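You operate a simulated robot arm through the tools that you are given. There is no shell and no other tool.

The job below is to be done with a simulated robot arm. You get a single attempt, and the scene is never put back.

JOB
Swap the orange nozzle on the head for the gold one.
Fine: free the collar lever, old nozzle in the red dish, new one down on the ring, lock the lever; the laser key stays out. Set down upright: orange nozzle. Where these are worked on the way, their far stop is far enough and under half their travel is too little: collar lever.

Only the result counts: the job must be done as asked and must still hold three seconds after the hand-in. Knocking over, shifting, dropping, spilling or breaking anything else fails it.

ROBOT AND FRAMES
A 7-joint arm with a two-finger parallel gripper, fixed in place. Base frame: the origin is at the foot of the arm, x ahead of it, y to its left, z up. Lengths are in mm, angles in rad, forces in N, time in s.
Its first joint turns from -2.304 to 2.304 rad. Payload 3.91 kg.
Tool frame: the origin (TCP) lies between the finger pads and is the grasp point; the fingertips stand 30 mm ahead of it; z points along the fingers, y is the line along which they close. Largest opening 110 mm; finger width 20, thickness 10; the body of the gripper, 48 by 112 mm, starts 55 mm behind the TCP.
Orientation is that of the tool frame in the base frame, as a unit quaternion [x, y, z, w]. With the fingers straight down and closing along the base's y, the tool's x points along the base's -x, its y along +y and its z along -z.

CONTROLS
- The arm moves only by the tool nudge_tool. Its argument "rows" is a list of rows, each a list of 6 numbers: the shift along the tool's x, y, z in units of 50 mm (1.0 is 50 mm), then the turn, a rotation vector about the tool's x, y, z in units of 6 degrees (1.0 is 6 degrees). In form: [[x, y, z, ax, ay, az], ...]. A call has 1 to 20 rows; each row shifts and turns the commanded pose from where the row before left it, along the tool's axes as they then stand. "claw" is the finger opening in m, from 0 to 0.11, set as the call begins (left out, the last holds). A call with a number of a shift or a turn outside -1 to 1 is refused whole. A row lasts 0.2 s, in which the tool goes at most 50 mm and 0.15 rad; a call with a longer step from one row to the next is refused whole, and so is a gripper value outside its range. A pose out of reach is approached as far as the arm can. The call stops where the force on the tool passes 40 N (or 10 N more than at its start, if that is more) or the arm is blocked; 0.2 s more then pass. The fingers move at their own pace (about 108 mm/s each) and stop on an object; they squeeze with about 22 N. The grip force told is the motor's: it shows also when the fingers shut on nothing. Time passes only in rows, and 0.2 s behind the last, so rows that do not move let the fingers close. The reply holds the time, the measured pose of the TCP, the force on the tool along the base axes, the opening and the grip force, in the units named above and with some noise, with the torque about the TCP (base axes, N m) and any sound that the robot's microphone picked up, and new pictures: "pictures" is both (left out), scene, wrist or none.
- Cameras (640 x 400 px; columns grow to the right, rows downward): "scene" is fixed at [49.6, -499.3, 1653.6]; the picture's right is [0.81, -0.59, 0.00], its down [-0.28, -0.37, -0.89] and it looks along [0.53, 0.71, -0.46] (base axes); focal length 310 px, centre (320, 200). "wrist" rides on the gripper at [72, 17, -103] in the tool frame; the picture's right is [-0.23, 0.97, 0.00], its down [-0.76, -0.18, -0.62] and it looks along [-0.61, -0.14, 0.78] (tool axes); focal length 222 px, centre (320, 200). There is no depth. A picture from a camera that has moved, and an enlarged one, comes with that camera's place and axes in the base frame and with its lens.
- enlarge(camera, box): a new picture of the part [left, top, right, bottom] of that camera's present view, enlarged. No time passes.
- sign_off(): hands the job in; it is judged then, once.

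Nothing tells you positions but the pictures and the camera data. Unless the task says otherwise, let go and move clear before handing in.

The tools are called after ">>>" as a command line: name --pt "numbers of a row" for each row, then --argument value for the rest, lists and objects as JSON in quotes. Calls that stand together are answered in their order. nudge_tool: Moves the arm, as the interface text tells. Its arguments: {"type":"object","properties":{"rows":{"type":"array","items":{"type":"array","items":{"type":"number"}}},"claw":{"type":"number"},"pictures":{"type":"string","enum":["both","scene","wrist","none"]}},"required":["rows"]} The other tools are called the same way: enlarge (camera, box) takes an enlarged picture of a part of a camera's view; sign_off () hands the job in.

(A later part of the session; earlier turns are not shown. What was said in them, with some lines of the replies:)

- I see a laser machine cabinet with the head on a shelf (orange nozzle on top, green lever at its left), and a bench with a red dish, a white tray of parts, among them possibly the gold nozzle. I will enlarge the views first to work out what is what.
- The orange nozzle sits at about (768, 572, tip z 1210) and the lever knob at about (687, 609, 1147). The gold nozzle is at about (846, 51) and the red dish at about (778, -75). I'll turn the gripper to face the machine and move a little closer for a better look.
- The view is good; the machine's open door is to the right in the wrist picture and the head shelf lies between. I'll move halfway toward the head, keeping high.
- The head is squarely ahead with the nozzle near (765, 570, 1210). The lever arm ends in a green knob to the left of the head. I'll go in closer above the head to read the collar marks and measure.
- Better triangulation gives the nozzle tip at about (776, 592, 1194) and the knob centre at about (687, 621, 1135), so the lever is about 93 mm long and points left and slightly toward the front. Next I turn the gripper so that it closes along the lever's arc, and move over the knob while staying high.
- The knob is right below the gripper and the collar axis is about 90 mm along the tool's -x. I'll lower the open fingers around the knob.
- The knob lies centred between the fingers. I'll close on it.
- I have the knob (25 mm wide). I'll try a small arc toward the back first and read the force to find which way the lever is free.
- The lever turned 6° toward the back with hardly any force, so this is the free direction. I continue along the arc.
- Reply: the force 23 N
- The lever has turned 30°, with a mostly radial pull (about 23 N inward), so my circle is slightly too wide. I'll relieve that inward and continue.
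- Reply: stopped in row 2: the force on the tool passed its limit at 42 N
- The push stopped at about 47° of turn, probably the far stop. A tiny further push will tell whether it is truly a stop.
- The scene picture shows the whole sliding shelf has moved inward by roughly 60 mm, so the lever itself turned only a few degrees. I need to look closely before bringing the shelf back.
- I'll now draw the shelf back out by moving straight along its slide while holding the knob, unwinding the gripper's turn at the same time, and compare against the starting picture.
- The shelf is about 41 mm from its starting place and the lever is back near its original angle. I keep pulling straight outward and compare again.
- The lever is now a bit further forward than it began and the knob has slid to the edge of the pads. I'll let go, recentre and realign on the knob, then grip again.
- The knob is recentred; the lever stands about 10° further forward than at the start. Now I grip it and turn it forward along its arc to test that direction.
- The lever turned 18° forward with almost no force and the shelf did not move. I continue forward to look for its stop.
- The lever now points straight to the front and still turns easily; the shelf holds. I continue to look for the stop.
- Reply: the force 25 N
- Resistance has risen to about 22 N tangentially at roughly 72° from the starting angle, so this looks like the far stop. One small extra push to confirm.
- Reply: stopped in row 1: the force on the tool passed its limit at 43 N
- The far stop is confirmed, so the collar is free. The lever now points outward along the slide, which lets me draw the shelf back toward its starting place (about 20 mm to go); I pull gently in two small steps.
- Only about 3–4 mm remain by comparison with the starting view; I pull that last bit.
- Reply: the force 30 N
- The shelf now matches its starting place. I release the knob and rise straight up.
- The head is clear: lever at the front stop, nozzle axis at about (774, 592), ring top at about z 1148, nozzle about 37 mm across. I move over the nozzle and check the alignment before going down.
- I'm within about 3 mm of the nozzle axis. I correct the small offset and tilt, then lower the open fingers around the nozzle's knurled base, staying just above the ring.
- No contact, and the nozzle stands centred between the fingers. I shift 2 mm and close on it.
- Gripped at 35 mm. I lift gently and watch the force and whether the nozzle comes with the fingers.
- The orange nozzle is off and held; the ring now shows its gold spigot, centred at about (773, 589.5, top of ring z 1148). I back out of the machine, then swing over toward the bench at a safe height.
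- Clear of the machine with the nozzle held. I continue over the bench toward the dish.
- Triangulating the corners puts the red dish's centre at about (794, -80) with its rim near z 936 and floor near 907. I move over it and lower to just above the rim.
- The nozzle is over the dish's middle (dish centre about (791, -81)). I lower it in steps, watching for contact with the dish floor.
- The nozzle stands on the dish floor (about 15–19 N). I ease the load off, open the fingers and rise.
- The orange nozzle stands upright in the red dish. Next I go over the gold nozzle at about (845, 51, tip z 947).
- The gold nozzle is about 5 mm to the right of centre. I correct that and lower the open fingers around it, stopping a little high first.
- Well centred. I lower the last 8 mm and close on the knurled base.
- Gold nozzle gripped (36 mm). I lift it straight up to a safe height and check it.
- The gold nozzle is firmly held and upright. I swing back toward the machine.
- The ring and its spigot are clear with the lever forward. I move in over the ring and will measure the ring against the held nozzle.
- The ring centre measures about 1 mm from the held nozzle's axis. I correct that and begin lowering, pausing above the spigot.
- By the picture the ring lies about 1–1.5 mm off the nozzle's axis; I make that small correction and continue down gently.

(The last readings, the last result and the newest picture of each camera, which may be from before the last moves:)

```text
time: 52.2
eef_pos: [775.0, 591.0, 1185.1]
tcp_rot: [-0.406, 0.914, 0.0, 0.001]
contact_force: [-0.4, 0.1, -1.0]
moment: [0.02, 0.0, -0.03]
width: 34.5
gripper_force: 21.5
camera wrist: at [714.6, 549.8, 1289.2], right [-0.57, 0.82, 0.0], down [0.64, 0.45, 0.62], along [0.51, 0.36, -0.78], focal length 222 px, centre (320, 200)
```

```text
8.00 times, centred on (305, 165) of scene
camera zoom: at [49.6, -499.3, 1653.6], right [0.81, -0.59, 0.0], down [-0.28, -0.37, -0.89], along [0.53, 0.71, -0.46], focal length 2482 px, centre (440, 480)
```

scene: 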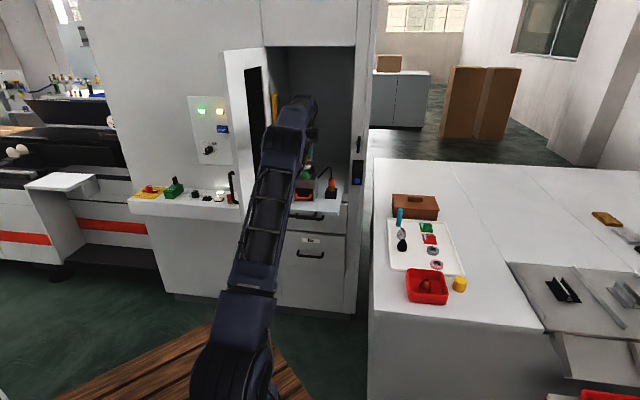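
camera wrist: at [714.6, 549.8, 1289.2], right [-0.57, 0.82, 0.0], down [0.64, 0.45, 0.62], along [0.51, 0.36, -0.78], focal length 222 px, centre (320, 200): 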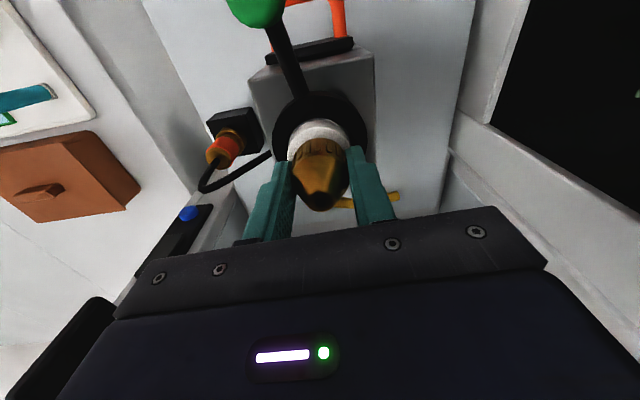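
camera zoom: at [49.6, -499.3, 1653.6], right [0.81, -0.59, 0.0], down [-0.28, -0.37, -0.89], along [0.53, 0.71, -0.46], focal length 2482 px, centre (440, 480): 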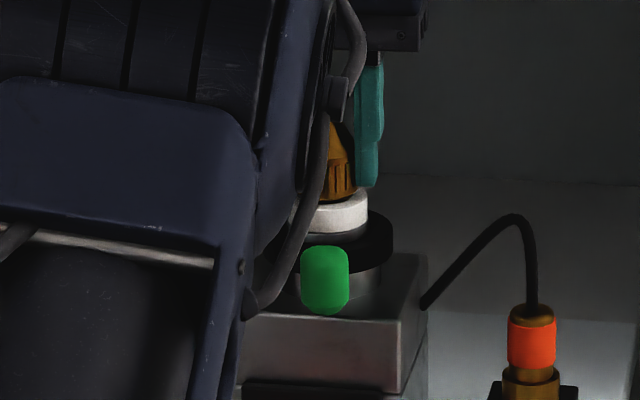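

The nozzle's bore has passed over the spigot without contact and it is nearly on the ring. I continue in small steps until it seats.

>>> nudge_tool --pt "0 0 0.03 0 0 0" --pictures "none"

>>> nudge_tool --pt "0 0 0.03 0 0 0" --pictures "none"

>>> nudge_tool --pt "0 0 0.02 0 0 0" --pictures "scene"

>>> enlarge --camera "scene" --box '[280, 140, 330, 190]'

```text
time: 52.6
eef_pos: [775.4, 590.8, 1184.5]
tcp_rot: [-0.406, 0.914, 0.0, 0.001]
contact_force: [-0.2, -0.3, -0.4]
moment: [0.03, 0.02, 0.0]
width: 34.3
gripper_force: 21.7
```

```text
time: 53.0
eef_pos: [775.6, 591.7, 1180.6]
tcp_rot: [-0.406, 0.914, 0.0, 0.001]
contact_force: [-0.2, 0.4, -0.5]
moment: [-0.03, -0.01, 0.01]
width: 34.4
gripper_force: 22.5
```

```text
time: 53.4
eef_pos: [774.0, 591.9, 1182.3]
tcp_rot: [-0.406, 0.914, 0.001, 0.001]
contact_force: [0.1, -0.1, 0.6]
moment: [-0.02, -0.01, -0.01]
width: 34.4
gripper_force: 21.8
```

scene: 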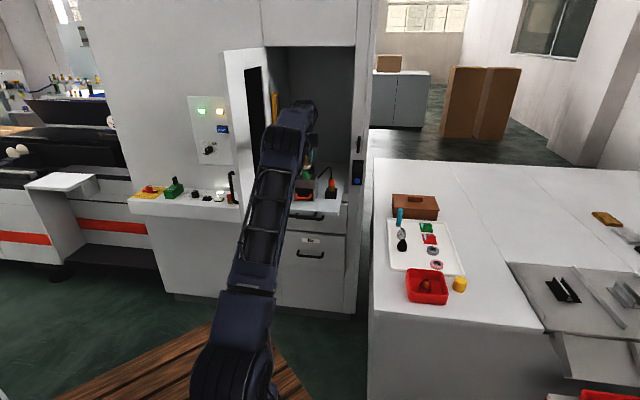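

```text
8.00 times, centred on (305, 165) of scene
camera zoom: at [49.6, -499.3, 1653.6], right [0.81, -0.59, 0.0], down [-0.28, -0.37, -0.89], along [0.53, 0.71, -0.46], focal length 2482 px, centre (440, 480)
```

zoom: 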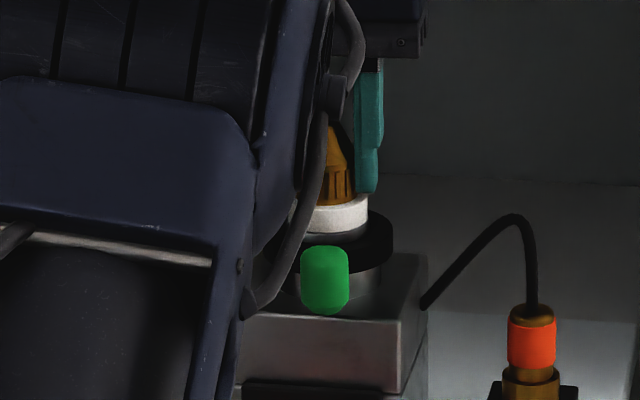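

>>> nudge_tool --pt "0 0 0.02 0 0 0" --pictures "none"

>>> nudge_tool --pt "0 0 0.02 0 0 0" --pictures "none"

>>> nudge_tool --pt "0 0 0.02 0 0 0" --pictures "wrist"

>>> enlarge --camera "wrist" --box '[240, 90, 400, 220]'

>>> enlarge --camera "scene" --box '[280, 140, 330, 190]'

```text
time: 53.8
eef_pos: [773.5, 590.7, 1181.6]
tcp_rot: [-0.406, 0.914, 0.001, 0.001]
contact_force: [2.3, 2.9, 7.9]
moment: [0.09, -0.11, -0.03]
width: 34.5
gripper_force: 21.9
```

```text
time: 54.2
eef_pos: [773.3, 591.2, 1181.6]
tcp_rot: [-0.405, 0.914, 0.001, 0.002]
contact_force: [3.2, 3.7, 17.1]
moment: [0.16, -0.14, -0.01]
width: 34.5
gripper_force: 22.3
```

```text
time: 54.6
eef_pos: [774.4, 590.9, 1179.8]
tcp_rot: [-0.406, 0.914, 0.0, 0.0]
contact_force: [0.3, 0.4, 18.0]
moment: [-0.04, -0.02, -0.01]
width: 34.6
gripper_force: 22.3
camera wrist: at [713.8, 549.1, 1283.0], right [-0.57, 0.82, 0.0], down [0.64, 0.45, 0.62], along [0.51, 0.36, -0.78], focal length 222 px, centre (320, 200)
```

wrist: 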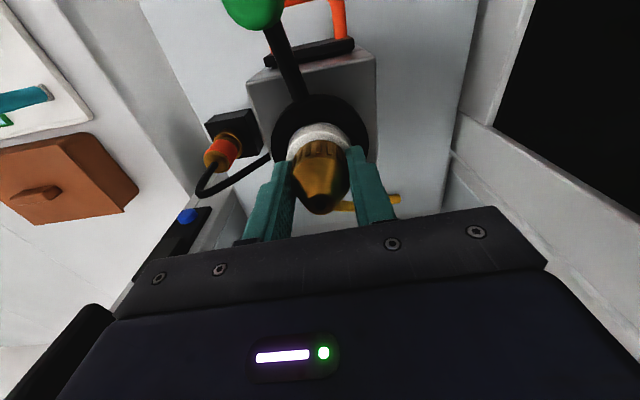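

```text
3.08 times, centred on (320, 155) of wrist
camera zoom: at [713.8, 549.1, 1283.0], right [-0.57, 0.82, 0.0], down [0.64, 0.45, 0.62], along [0.51, 0.36, -0.78], focal length 684 px, centre (320, 338)
```

zoom: 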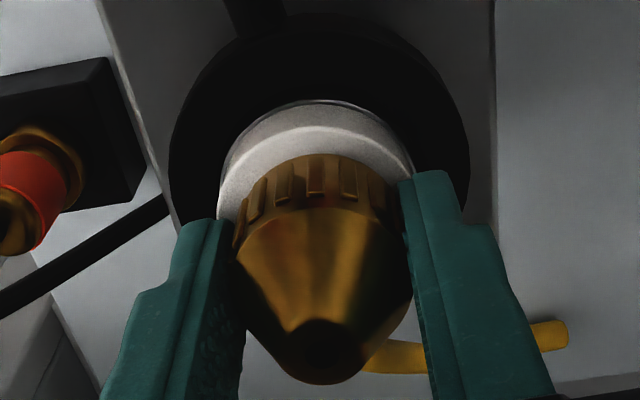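

```text
8.00 times, centred on (305, 165) of scene
camera zoom: at [49.6, -499.3, 1653.6], right [0.81, -0.59, 0.0], down [-0.28, -0.37, -0.89], along [0.53, 0.71, -0.46], focal length 2482 px, centre (440, 480)
```

zoom: 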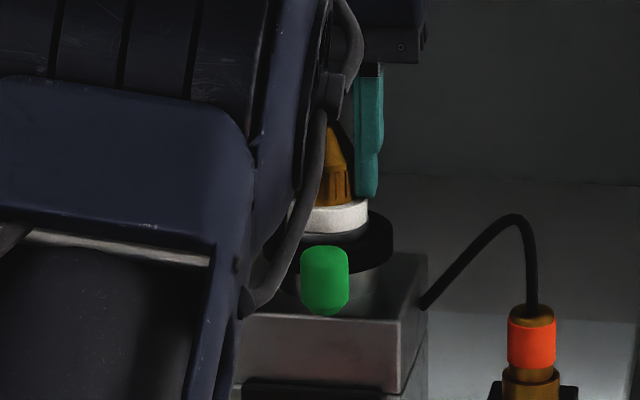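

The nozzle has seated (the force levelled at 18 N). I ease off, open the fingers and rise, then inspect.

>>> nudge_tool --pt "0 0 -0.02 0 0 0" --pt "0 0 0 0 0 0" --pictures "none"

>>> nudge_tool --pt "0 0 0 0 0 0" --pt "0 0 0 0 0 0" --pt "0 0 -0.2 0 0 0" --pt "0 0 -0.5 0 0 0" --pt "0 0 -0.8 0 0 0" --pt "0.8 0 -0.4 0 0 0" --pt "0.8 0 0 0 0 0" --claw 0.068

>>> enlarge --camera "scene" --box '[270, 140, 340, 200]'

>>> enlarge --camera "wrist" --box '[240, 70, 400, 220]'

```text
time: 55.2
eef_pos: [772.7, 591.6, 1179.5]
tcp_rot: [-0.406, 0.914, 0.0, 0.001]
contact_force: [-4.1, -0.2, 9.5]
moment: [-0.05, 0.11, 0.01]
width: 34.3
gripper_force: 22.0
```

```text
time: 56.8
eef_pos: [720.3, 533.1, 1273.4]
tcp_rot: [-0.406, 0.914, 0.0, -0.001]
contact_force: [0.6, 0.4, -0.9]
moment: [-0.06, 0.04, -0.03]
width: 68.1
gripper_force: 0.1
camera wrist: at [658.9, 490.4, 1376.3], right [-0.57, 0.82, 0.0], down [0.64, 0.45, 0.62], along [0.51, 0.36, -0.78], focal length 222 px, centre (320, 200)
```

scene: 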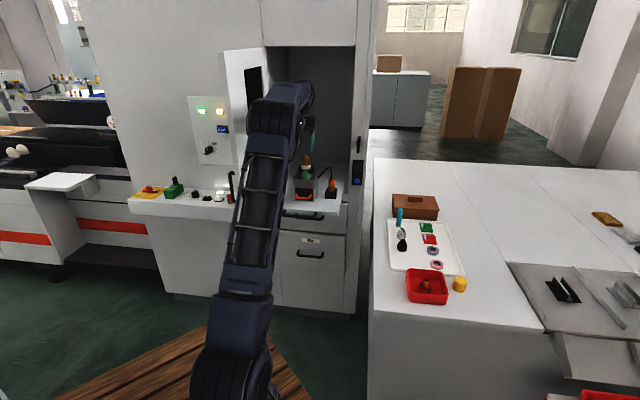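
wrist: 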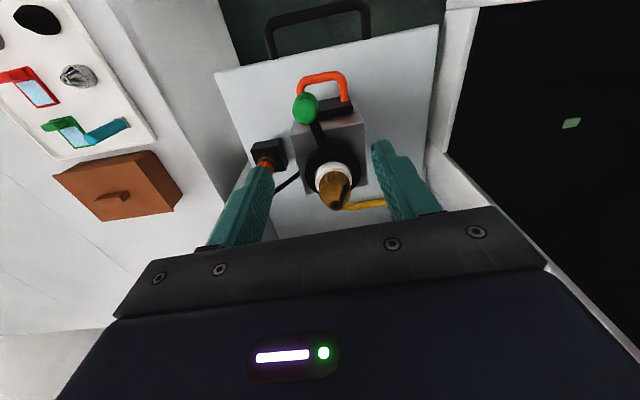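

```text
6.67 times, centred on (305, 170) of scene
camera zoom: at [49.6, -499.3, 1653.6], right [0.81, -0.59, 0.0], down [-0.28, -0.37, -0.89], along [0.53, 0.71, -0.46], focal length 2068 px, centre (420, 400)
```

zoom: 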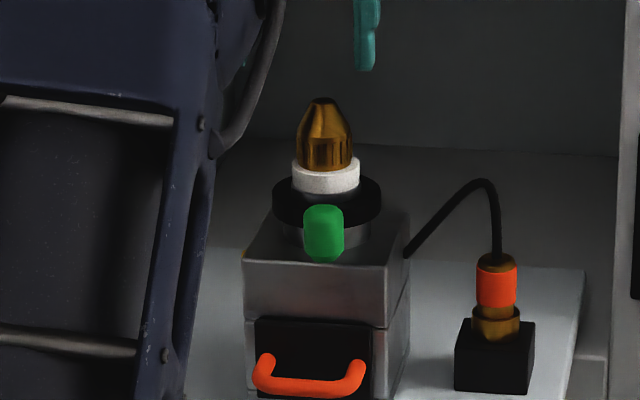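

```text
2.67 times, centred on (320, 145) of wrist
camera zoom: at [658.9, 490.4, 1376.3], right [-0.57, 0.82, 0.0], down [0.64, 0.45, 0.62], along [0.51, 0.36, -0.78], focal length 592 px, centre (320, 347)
```

zoom: 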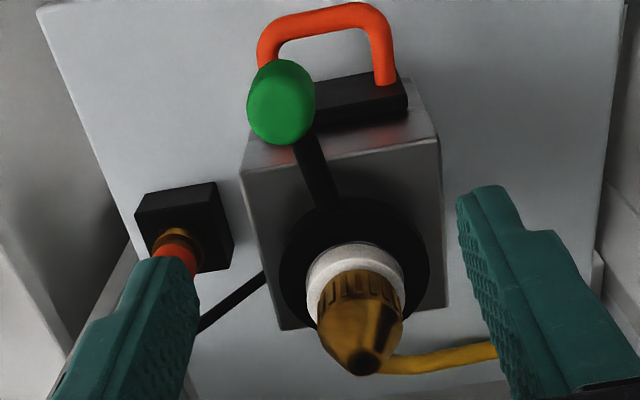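

The gold nozzle sits upright and centred on the ring. Now I go back over the lever's knob at the front (about (725, 518)), aligned with the lever, and lower around it.

>>> nudge_tool --pt "0.156 -0.276 0 0 0 -0.67" --pt "0 0 0.4 0 0 -0.67" --pt "0 0 0.8 0 0 0" --pt "0 0 0.7 0 0 0"

>>> enlarge --camera "wrist" --box '[240, 70, 400, 220]'

```text
time: 57.8
eef_pos: [725.2, 516.3, 1181.2]
tcp_rot: [-0.469, 0.883, 0.001, 0.001]
contact_force: [-0.7, -0.1, 0.3]
moment: [0.0, 0.02, -0.02]
width: 68.0
gripper_force: 0.0
camera wrist: at [671.7, 466.6, 1284.0], right [-0.68, 0.73, 0.0], down [0.57, 0.53, 0.63], along [0.46, 0.42, -0.78], focal length 222 px, centre (320, 200)
```

scene: 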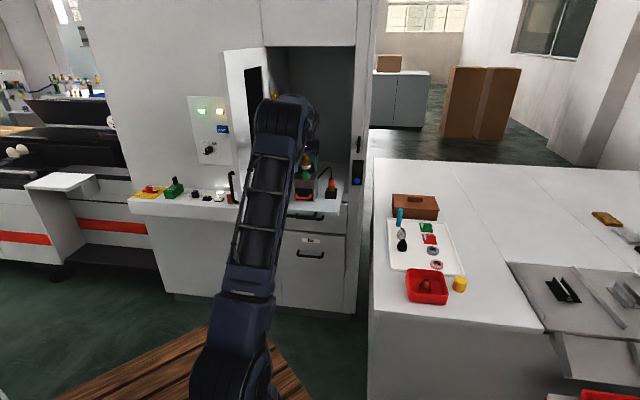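
wrist: 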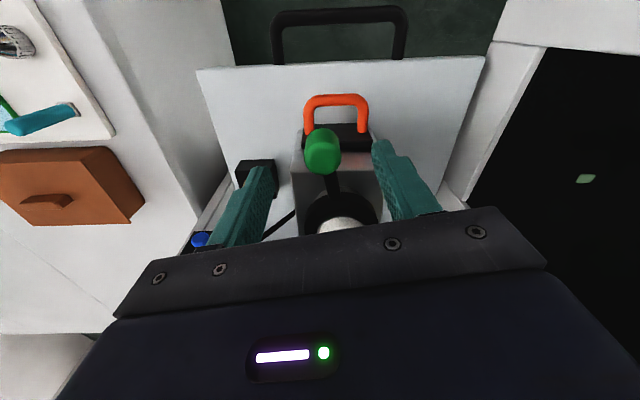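

```text
2.67 times, centred on (320, 145) of wrist
camera zoom: at [671.7, 466.6, 1284.0], right [-0.68, 0.73, 0.0], down [0.57, 0.53, 0.63], along [0.46, 0.42, -0.78], focal length 592 px, centre (320, 347)
```

zoom: 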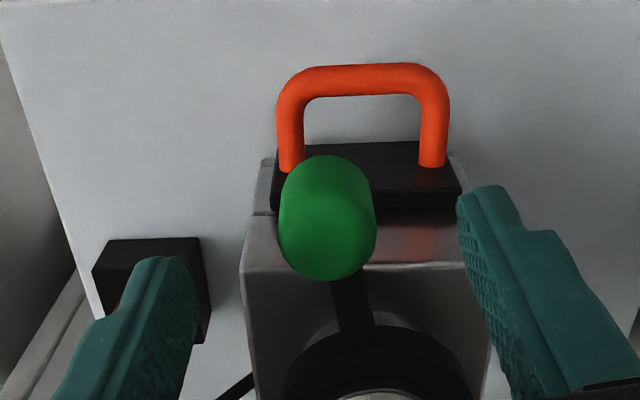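

>>> nudge_tool --pt "0 0.04 0.3 0 0 0" --pt "0 0 0.45 0 0 0" --pt "0 0 0 0 0 0" --pictures "wrist"

>>> enlarge --camera "wrist" --box '[240, 90, 400, 230]'

>>> enlarge --camera "scene" --box '[260, 140, 360, 210]'

```text
time: 58.6
eef_pos: [722.8, 518.3, 1142.8]
tcp_rot: [-0.47, 0.883, 0.0, 0.001]
contact_force: [-0.4, -0.5, -0.5]
moment: [-0.01, 0.0, 0.02]
width: 67.8
gripper_force: 0.2
camera wrist: at [669.8, 468.1, 1244.9], right [-0.68, 0.73, 0.0], down [0.57, 0.53, 0.62], along [0.46, 0.42, -0.78], focal length 222 px, centre (320, 200)
```

wrist: 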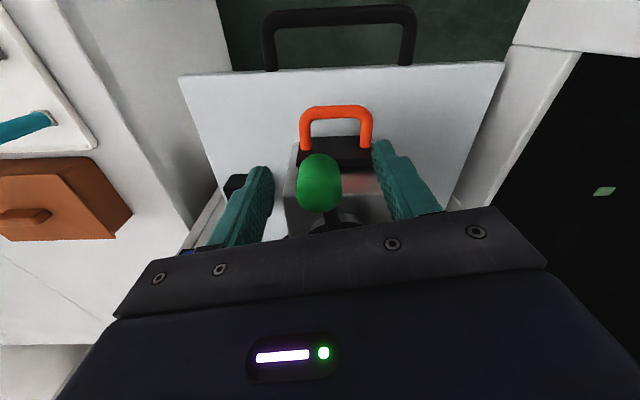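

```text
2.86 times, centred on (320, 160) of wrist
camera zoom: at [669.8, 468.1, 1244.9], right [-0.68, 0.73, 0.0], down [0.57, 0.53, 0.62], along [0.46, 0.42, -0.78], focal length 635 px, centre (320, 314)
```

zoom: 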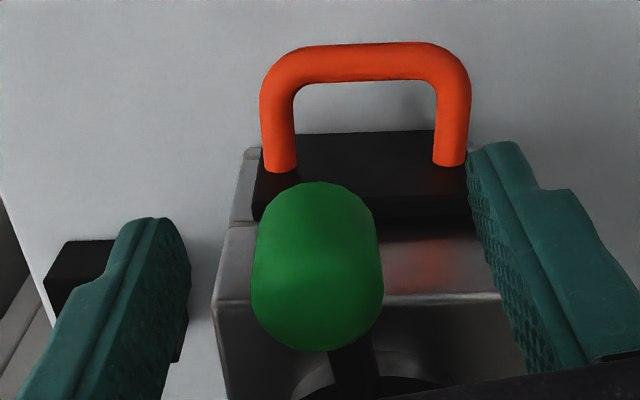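

```text
5.71 times, centred on (310, 175) of scene
camera zoom: at [49.6, -499.3, 1653.6], right [0.81, -0.59, 0.0], down [-0.28, -0.37, -0.89], along [0.53, 0.71, -0.46], focal length 1772 px, centre (377, 343)
```

zoom: 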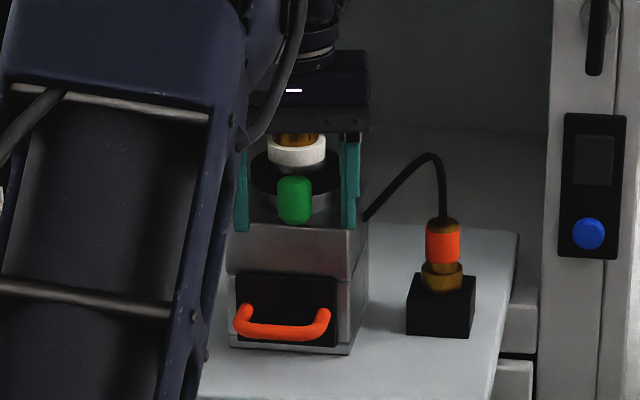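

The knob is between the fingers and the shelf is still in its starting place. I close on the knob and begin turning the lever back along its arc.

>>> nudge_tool --pt "-0.03 -0.02 0 0 0 0" --pt "0 0 0 0 0 0" --pictures "none"

>>> nudge_tool --pt "0 0 0 0 0 0" --pt "0 0 0 0 0 0" --pt "0 0 0 0 0 0" --pt "-0.0098 0.187 0 0 0 1" --pt "-0.0098 0.187 0 0 0 1" --pt "-0.0098 0.187 0 0 0 1" --claw 0.0

>>> enlarge --camera "scene" --box '[260, 140, 360, 210]'

>>> enlarge --camera "wrist" --box '[240, 90, 400, 230]'

```text
time: 59.2
eef_pos: [725.6, 519.3, 1141.3]
tcp_rot: [-0.469, 0.883, 0.0, 0.0]
contact_force: [0.2, -0.5, -0.6]
moment: [-0.01, 0.02, -0.01]
width: 68.0
gripper_force: 0.1
```

```text
time: 60.6
eef_pos: [706.3, 538.5, 1142.0]
tcp_rot: [-0.325, 0.946, 0.0, 0.0]
contact_force: [0.4, -0.2, -12.0]
moment: [0.11, -0.23, -0.02]
width: 25.2
gripper_force: 45.2
camera wrist: at [639.1, 507.4, 1245.3], right [-0.42, 0.91, 0.0], down [0.71, 0.33, 0.62], along [0.57, 0.26, -0.78], focal length 222 px, centre (320, 200)
```

scene: 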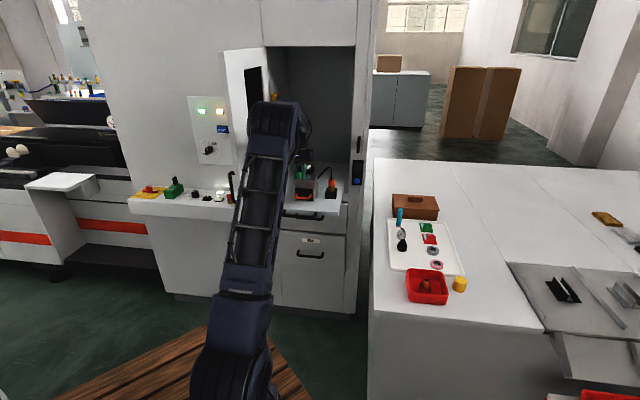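
wrist: 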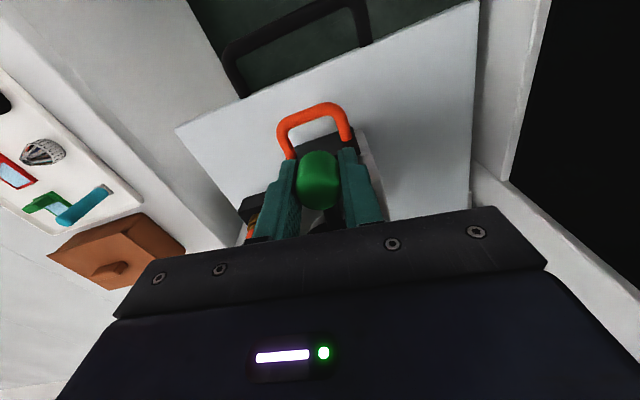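

```text
5.71 times, centred on (310, 175) of scene
camera zoom: at [49.6, -499.3, 1653.6], right [0.81, -0.59, 0.0], down [-0.28, -0.37, -0.89], along [0.53, 0.71, -0.46], focal length 1772 px, centre (377, 343)
```

zoom: 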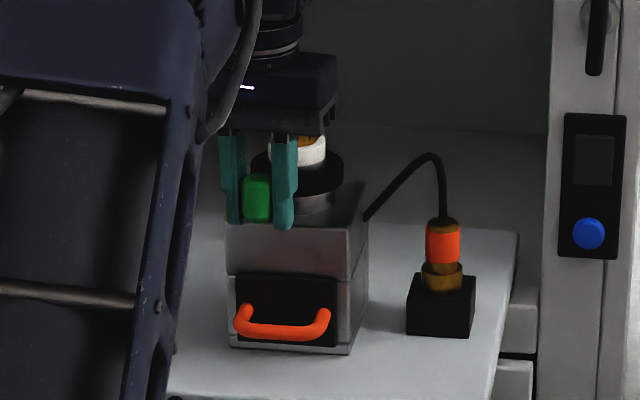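

```text
2.86 times, centred on (320, 160) of wrist
camera zoom: at [639.1, 507.4, 1245.3], right [-0.42, 0.91, 0.0], down [0.71, 0.33, 0.62], along [0.57, 0.26, -0.78], focal length 635 px, centre (320, 314)
```

zoom: 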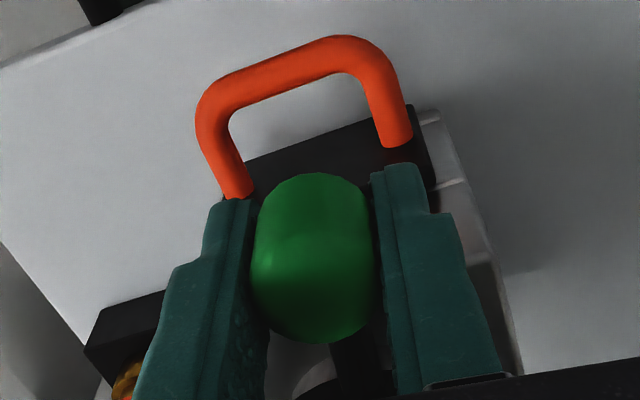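

The lever follows, and the shelf and nozzle hold still. I continue the arc.

>>> nudge_tool --pt "-0.0098 0.187 0 0 0 1" --pt "-0.0098 0.187 0 0 0 1" --pt "-0.0098 0.187 0 0 0 1" --pt "-0.0098 0.187 0 0 0 1"

>>> enlarge --camera "scene" --box '[260, 140, 360, 210]'

```text
time: 61.6
eef_pos: [689.2, 571.4, 1142.2]
tcp_rot: [-0.12, 0.993, 0.0, 0.0]
contact_force: [5.2, 0.6, -15.2]
moment: [-0.18, -0.12, 0.0]
width: 25.0
gripper_force: 45.2
camera wrist: at [616.1, 570.9, 1245.4], right [-0.01, 1.0, 0.0], down [0.78, 0.01, 0.62], along [0.62, 0.01, -0.78], focal length 222 px, centre (320, 200)
```

scene: 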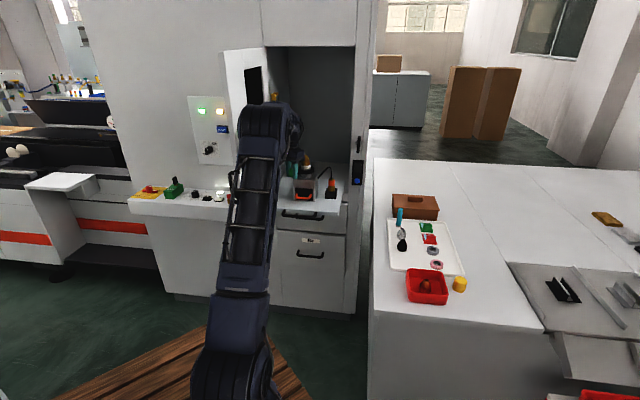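
wrist: 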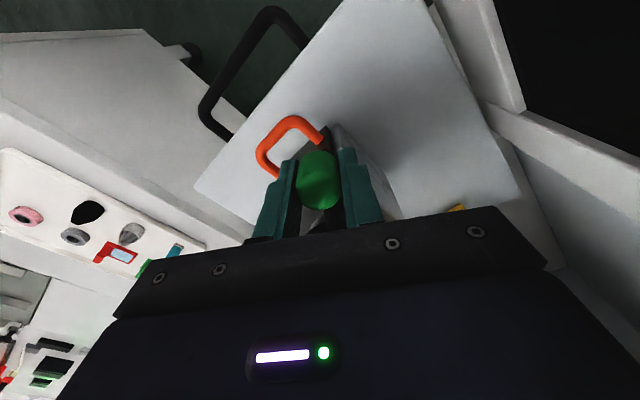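

```text
5.71 times, centred on (310, 175) of scene
camera zoom: at [49.6, -499.3, 1653.6], right [0.81, -0.59, 0.0], down [-0.28, -0.37, -0.89], along [0.53, 0.71, -0.46], focal length 1772 px, centre (377, 343)
```

zoom: 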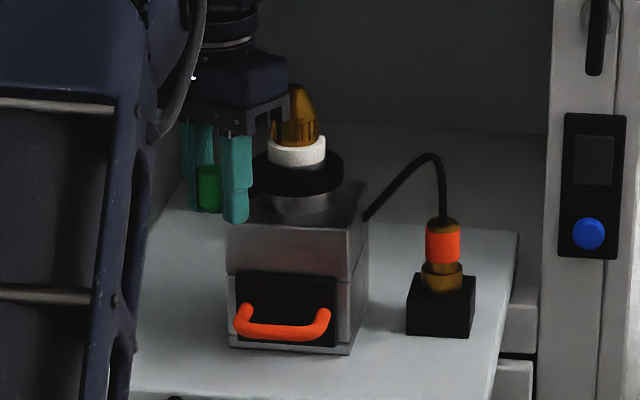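

>>> nudge_tool --pt "-0.0098 0.187 0.02 0 0 1" --pt "-0.0098 0.187 0 0 0 1" --pt "-0.0098 0.187 0 0 0 1"

>>> enlarge --camera "scene" --box '[260, 140, 360, 210]'

>>> enlarge --camera "wrist" --box '[240, 90, 400, 230]'

```text
time: 62.4
eef_pos: [686.3, 599.0, 1142.5]
tcp_rot: [0.036, 0.999, 0.0, 0.0]
contact_force: [4.5, 0.6, 7.1]
moment: [-0.26, -0.16, 0.08]
width: 25.2
gripper_force: 44.7
camera wrist: at [616.5, 620.9, 1245.3], right [0.3, 0.95, 0.0], down [0.75, -0.23, 0.62], along [0.6, -0.18, -0.78], focal length 222 px, centre (320, 200)
```

scene: 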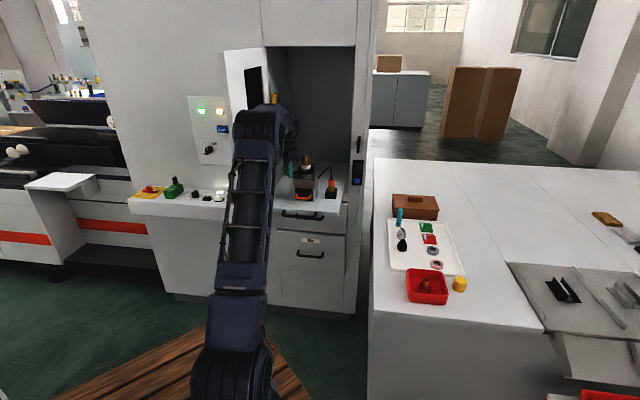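
wrist: 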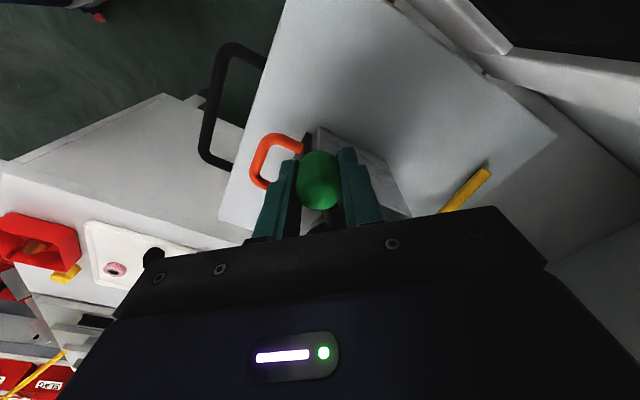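

```text
5.71 times, centred on (310, 175) of scene
camera zoom: at [49.6, -499.3, 1653.6], right [0.81, -0.59, 0.0], down [-0.28, -0.37, -0.89], along [0.53, 0.71, -0.46], focal length 1772 px, centre (377, 343)
```

zoom: 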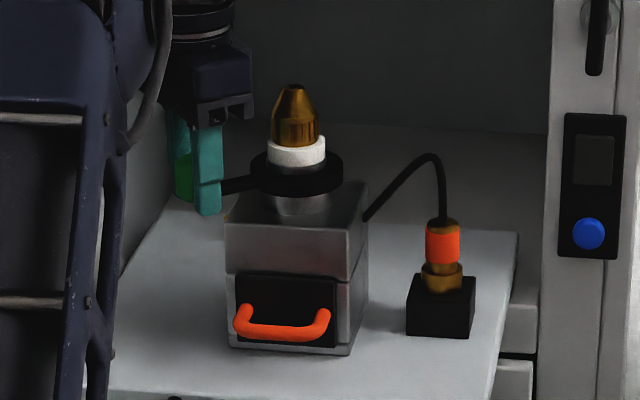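

```text
2.86 times, centred on (320, 160) of wrist
camera zoom: at [616.5, 620.9, 1245.3], right [0.3, 0.95, 0.0], down [0.75, -0.23, 0.62], along [0.6, -0.18, -0.78], focal length 635 px, centre (320, 314)
```

zoom: 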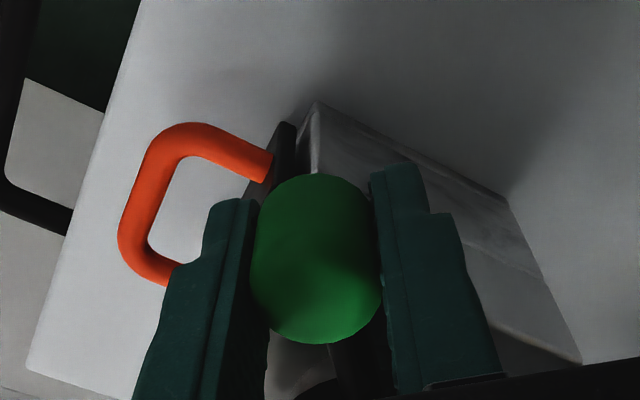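

The shelf is unmoved and the lever is about 14° short of its starting angle. I continue with smaller steps.

>>> nudge_tool --pt "-0.0098 0.187 0 0 0 1" --pt "-0.0098 0.187 0 0 0 1"

>>> enlarge --camera "scene" --box '[260, 140, 360, 210]'

>>> enlarge --camera "wrist" --box '[240, 90, 400, 230]'

```text
time: 63.0
eef_pos: [690.3, 617.2, 1142.2]
tcp_rot: [0.141, 0.99, 0.001, 0.002]
contact_force: [4.1, -2.3, 9.1]
moment: [-0.21, 0.11, -0.05]
width: 25.1
gripper_force: 45.4
camera wrist: at [626.1, 653.9, 1245.3], right [0.49, 0.87, 0.0], down [0.68, -0.38, 0.62], along [0.54, -0.3, -0.78], focal length 222 px, centre (320, 200)
```

scene: 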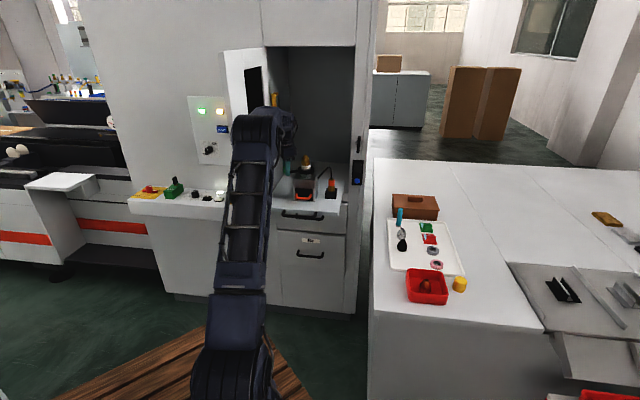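
wrist: 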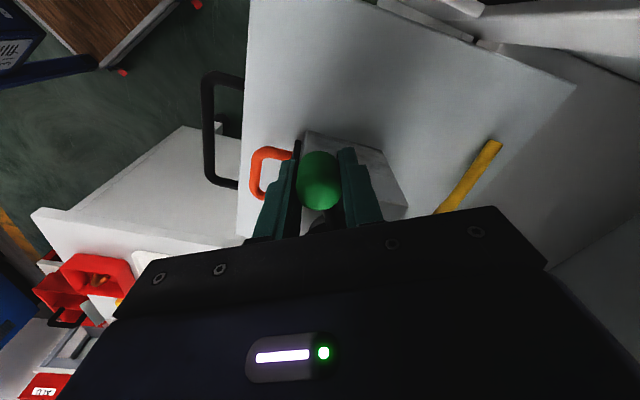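

```text
5.71 times, centred on (310, 175) of scene
camera zoom: at [49.6, -499.3, 1653.6], right [0.81, -0.59, 0.0], down [-0.28, -0.37, -0.89], along [0.53, 0.71, -0.46], focal length 1772 px, centre (377, 343)
```

zoom: 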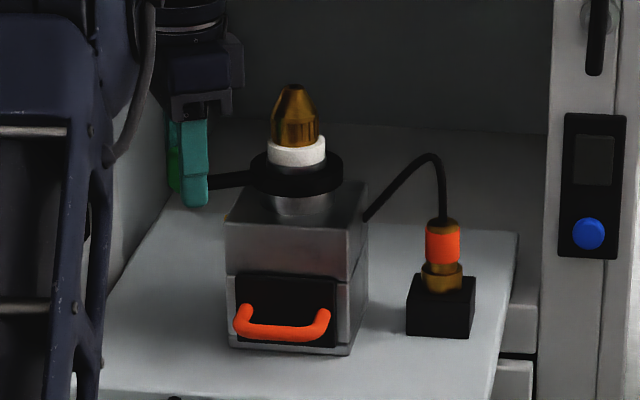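

```text
2.86 times, centred on (320, 160) of wrist
camera zoom: at [626.1, 653.9, 1245.3], right [0.49, 0.87, 0.0], down [0.68, -0.38, 0.62], along [0.54, -0.3, -0.78], focal length 635 px, centre (320, 314)
```

zoom: 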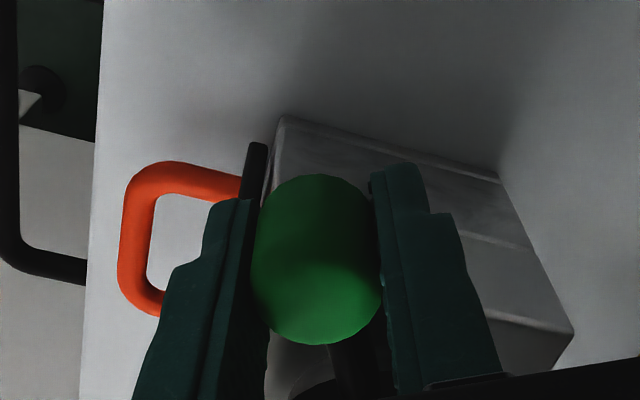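

The lever is about at its starting angle again. I go a few degrees further in half steps, checking for the stop and for any shelf motion.

>>> nudge_tool --pt "-0.0025 0.094 0 0 0 0.5" --pt "0 0 0 0 0 0" --pictures "none"

>>> enlarge --camera "scene" --box '[260, 140, 360, 210]'

>>> enlarge --camera "scene" --box '[285, 145, 335, 185]'

```text
time: 63.6
eef_pos: [690.0, 622.1, 1141.7]
tcp_rot: [0.165, 0.986, 0.001, 0.0]
contact_force: [1.3, -3.0, 8.6]
moment: [-0.1, 0.12, -0.27]
width: 24.9
gripper_force: 45.6
```

```text
5.71 times, centred on (310, 175) of scene
camera zoom: at [49.6, -499.3, 1653.6], right [0.81, -0.59, 0.0], down [-0.28, -0.37, -0.89], along [0.53, 0.71, -0.46], focal length 1772 px, centre (377, 343)
```

zoom: 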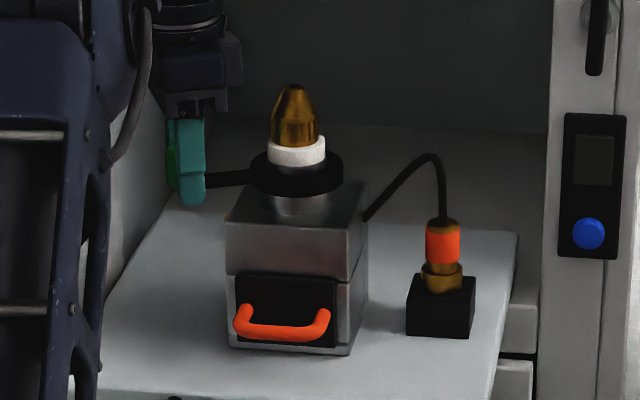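

```text
10.00 times, centred on (310, 165) of scene
camera zoom: at [49.6, -499.3, 1653.6], right [0.81, -0.59, 0.0], down [-0.28, -0.37, -0.89], along [0.53, 0.71, -0.46], focal length 3102 px, centre (420, 550)
```

zoom: 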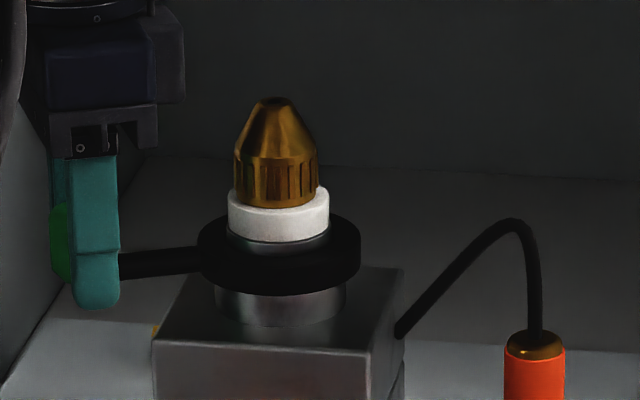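

>>> nudge_tool --pt "-0.0025 0.094 0 0 0 0.5" --pt "0 0 0 0 0 0" --pictures "none"

>>> enlarge --camera "scene" --box '[285, 145, 335, 185]'

>>> enlarge --camera "wrist" --box '[240, 90, 400, 230]'

```text
time: 64.2
eef_pos: [693.2, 626.0, 1141.9]
tcp_rot: [0.192, 0.981, 0.001, 0.0]
contact_force: [2.4, -1.0, 18.7]
moment: [0.23, 0.81, -0.01]
width: 25.1
gripper_force: 45.0
```

```text
10.00 times, centred on (310, 165) of scene
camera zoom: at [49.6, -499.3, 1653.6], right [0.81, -0.59, 0.0], down [-0.28, -0.37, -0.89], along [0.53, 0.71, -0.46], focal length 3102 px, centre (420, 550)
```

zoom: 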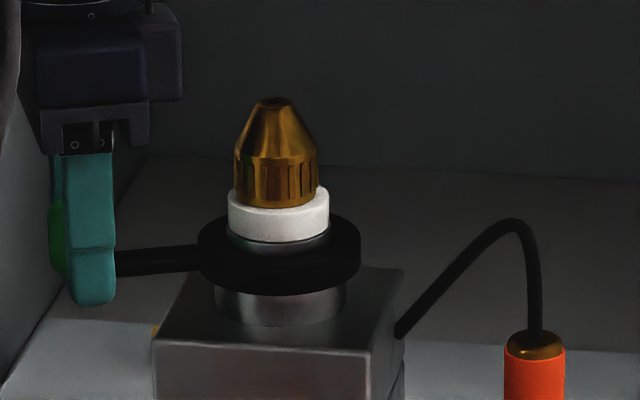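

```text
2.86 times, centred on (320, 160) of wrist
camera zoom: at [633.5, 669.2, 1245.3], right [0.58, 0.82, 0.0], down [0.64, -0.45, 0.62], along [0.51, -0.36, -0.78], focal length 635 px, centre (320, 314)
```

zoom: 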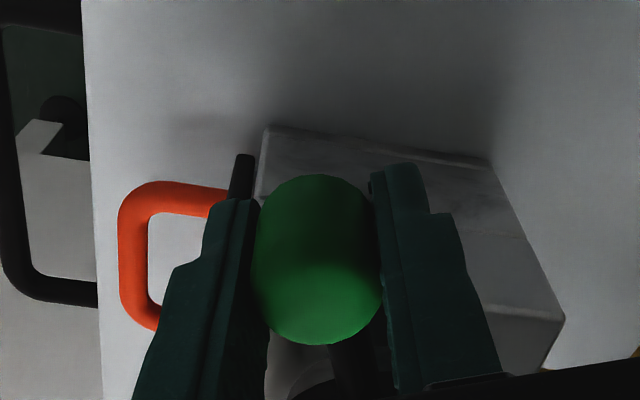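

Still no stop, and the shelf has not moved; the lever is now about 4° past its starting angle. Another half step while relieving the vertical load.

>>> nudge_tool --pt "-0.0025 0.094 -0.015 0 0 0.5" --pt "0 0 0 0 0 0" --pictures "none"

>>> enlarge --camera "scene" --box '[285, 145, 335, 185]'

```text
time: 64.8
eef_pos: [695.1, 629.5, 1143.4]
tcp_rot: [0.216, 0.976, 0.0, 0.0]
contact_force: [1.0, 4.1, 15.5]
moment: [-0.13, -0.48, 0.3]
width: 25.0
gripper_force: 45.1
```

```text
10.00 times, centred on (310, 165) of scene
camera zoom: at [49.6, -499.3, 1653.6], right [0.81, -0.59, 0.0], down [-0.28, -0.37, -0.89], along [0.53, 0.71, -0.46], focal length 3102 px, centre (420, 550)
```

zoom: 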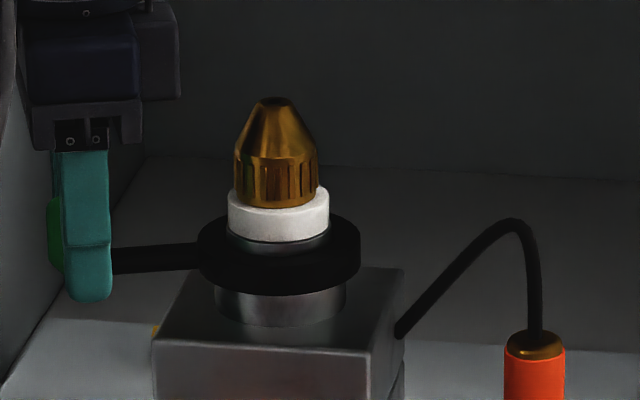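

>>> nudge_tool --pt "-0.0025 0.094 -0.015 0 0 0.5" --pt "0 0 0 0 0 0" --pictures "none"

>>> enlarge --camera "scene" --box '[285, 145, 335, 185]'

```text
time: 65.4
eef_pos: [698.2, 634.6, 1142.5]
tcp_rot: [0.243, 0.97, 0.0, 0.001]
contact_force: [2.8, -7.4, 4.9]
moment: [-0.24, -0.24, 0.2]
width: 25.3
gripper_force: 45.2
```

```text
10.00 times, centred on (310, 165) of scene
camera zoom: at [49.6, -499.3, 1653.6], right [0.81, -0.59, 0.0], down [-0.28, -0.37, -0.89], along [0.53, 0.71, -0.46], focal length 3102 px, centre (420, 550)
```

zoom: 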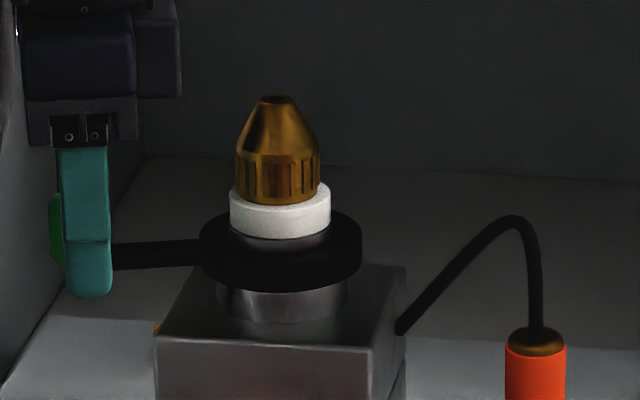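

The shelf has just begun to creep (about 2 mm), which shows the lever has reached its lock stop. I stop pushing, let go of the knob and rise, then compare the whole scene with the start.

>>> nudge_tool --pt "0 -0.01 0 0 0 0" --pt "0 0 0 0 0 0" --pictures "none"

>>> nudge_tool --pt "0 0 0 0 0 0" --pt "0 0 0 0 0 0" --pt "0 0 -0.3 0 0 0" --pt "0 0 -0.7 0 0 0" --pt "0 0 -0.9 0 0 0" --pt "0 0 -0.9 0 0 0" --claw 0.055

>>> enlarge --camera "scene" --box '[260, 140, 360, 210]'

>>> enlarge --camera "wrist" --box '[240, 80, 400, 210]'

```text
time: 66.0
eef_pos: [698.5, 634.5, 1141.5]
tcp_rot: [0.242, 0.97, 0.0, 0.0]
contact_force: [10.2, -4.4, -0.4]
moment: [-0.19, -0.65, 0.12]
width: 25.4
gripper_force: 45.3
```

```text
time: 67.4
eef_pos: [697.5, 635.2, 1282.1]
tcp_rot: [0.242, 0.97, 0.0, 0.0]
contact_force: [-0.2, -0.1, 0.3]
moment: [-0.02, 0.05, -0.01]
width: 55.0
gripper_force: 0.1
camera wrist: at [642.9, 684.4, 1385.2], right [0.66, 0.75, 0.0], down [0.59, -0.51, 0.62], along [0.47, -0.41, -0.78], focal length 222 px, centre (320, 200)
```

scene: 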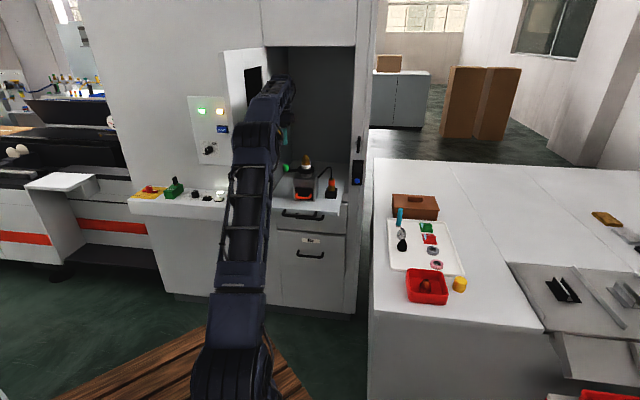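
wrist: 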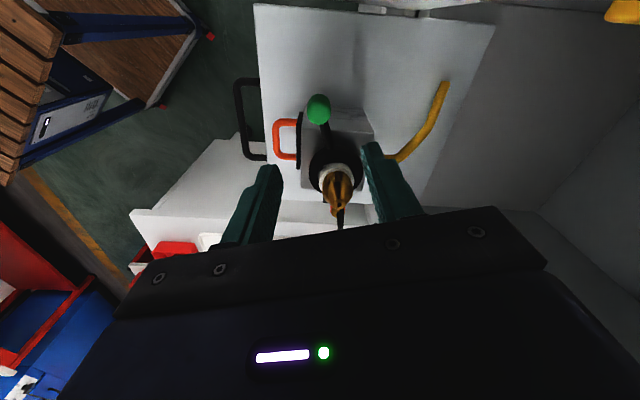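

```text
5.71 times, centred on (310, 175) of scene
camera zoom: at [49.6, -499.3, 1653.6], right [0.81, -0.59, 0.0], down [-0.28, -0.37, -0.89], along [0.53, 0.71, -0.46], focal length 1772 px, centre (377, 343)
```

zoom: 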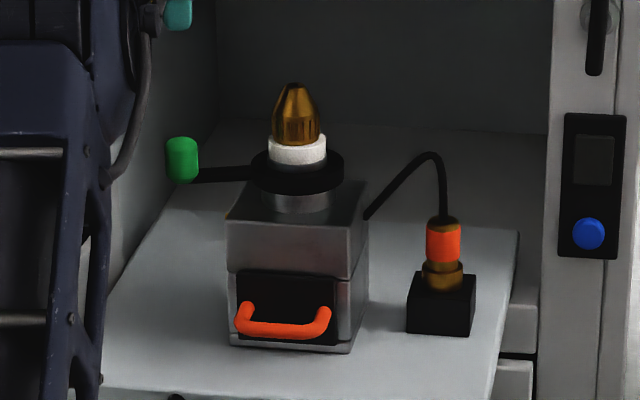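

```text
3.08 times, centred on (320, 145) of wrist
camera zoom: at [642.9, 684.4, 1385.2], right [0.66, 0.75, 0.0], down [0.59, -0.51, 0.62], along [0.47, -0.41, -0.78], focal length 684 px, centre (320, 369)
```

zoom: 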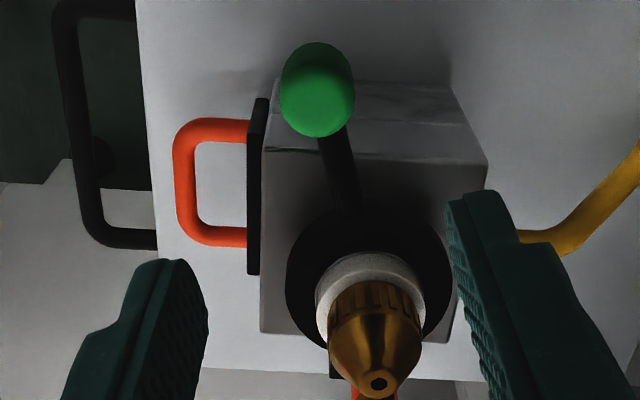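

The lever is at its lock stop, and the gold nozzle is upright on the ring. I'll back the arm out and compare the head, shelf and bench with the starting views.

>>> nudge_tool --pt "0 0 -0.8 0 0 0" --pt "0.22 -0.9 -0.2 0 0 0" --pt "0.22 -0.9 0 0 0 0" --pt "0.22 -0.9 0 0 0 0" --pt "0.22 -0.9 0 0 0 0" --pt "0.22 -0.9 0 0 0 0"

>>> enlarge --camera "scene" --box '[260, 130, 360, 230]'

>>> enlarge --camera "scene" --box '[370, 180, 490, 310]'

```text
time: 68.8
eef_pos: [542.1, 462.1, 1330.9]
tcp_rot: [0.242, 0.97, -0.001, 0.0]
contact_force: [1.3, 1.5, -1.5]
moment: [-0.06, 0.03, -0.02]
width: 54.7
gripper_force: 0.1
camera wrist: at [487.9, 512.3, 1435.2], right [0.66, 0.75, 0.0], down [0.59, -0.51, 0.62], along [0.47, -0.41, -0.78], focal length 222 px, centre (320, 200)
```

scene: 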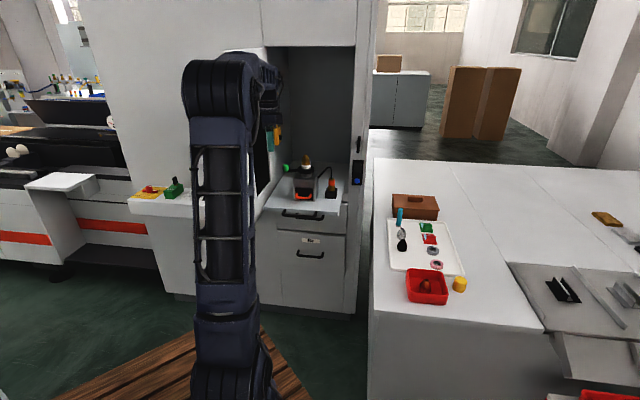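
wrist: 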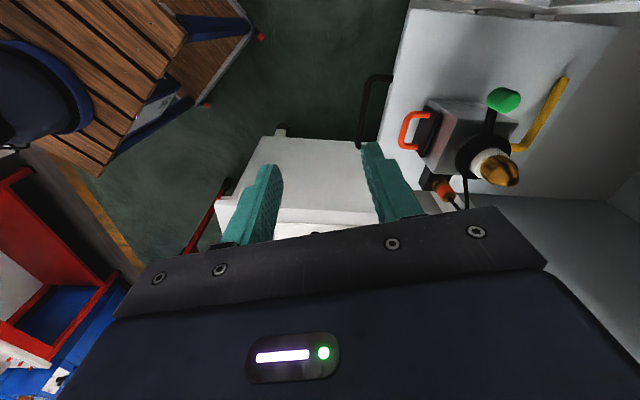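

```text
4.00 times, centred on (310, 180) of scene
camera zoom: at [49.6, -499.3, 1653.6], right [0.81, -0.59, 0.0], down [-0.28, -0.37, -0.89], along [0.53, 0.71, -0.46], focal length 1241 px, centre (360, 280)
```

zoom: 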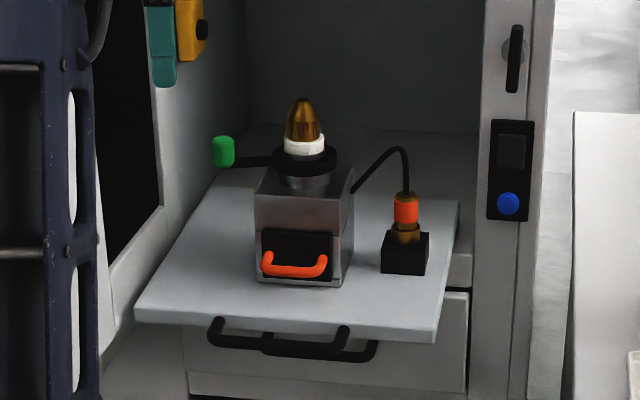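

```text
3.08 times, centred on (430, 245) of scene
camera zoom: at [49.6, -499.3, 1653.6], right [0.81, -0.59, 0.0], down [-0.28, -0.37, -0.89], along [0.53, 0.71, -0.46], focal length 954 px, centre (-18, 62)
```

zoom: 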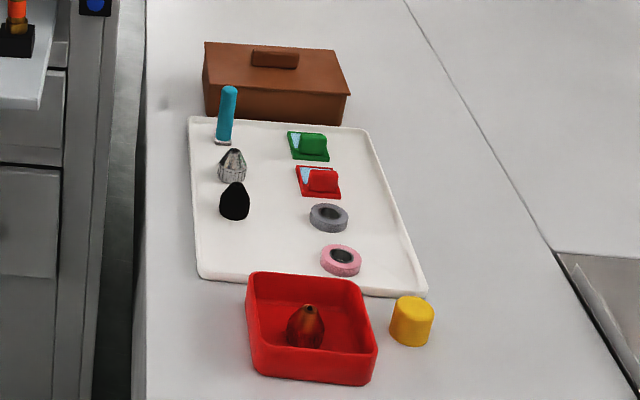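

Everything compares well with the start:
- **Gold nozzle:** it stands upright on the ring.
- **Lever:** it is back at its lock stop.
- **Orange nozzle:** it stands upright in the red dish.
- **Shelf:** it is within about 2 mm of its original place. It slid about 60 mm inward on my first try at the lever, and I pulled it back.
- **Bench items and laser key:** neither was touched.

The arm is clear and open, so I hand in.

>>> sign_off

```text
The job is handed in.
```

The nozzle swap is done and handed in; I don't have the verdict yet.

- **Lever:** I turned it to its front stop to free the collar. After the swap I turned it back until it met its lock stop, a few degrees past where it started.
- **Orange nozzle:** it stands upright in the red dish.
- **Gold nozzle:** it sits upright on the ring. I lowered it over the spigot until the force levelled off at about 18 N.
- **Laser key:** I left it out.

**Shelf moved along the way:** on my first try I turned the lever the wrong way, and the shelf holding the head slid in about 60 mm. I pulled it back, but the last turn to the lock stop moved it slightly again. By the camera it ended within about 2 mm of its original place, and I did not correct that last bit.

Everything else on the bench looks unchanged from the start, and the arm is clear of the machine.
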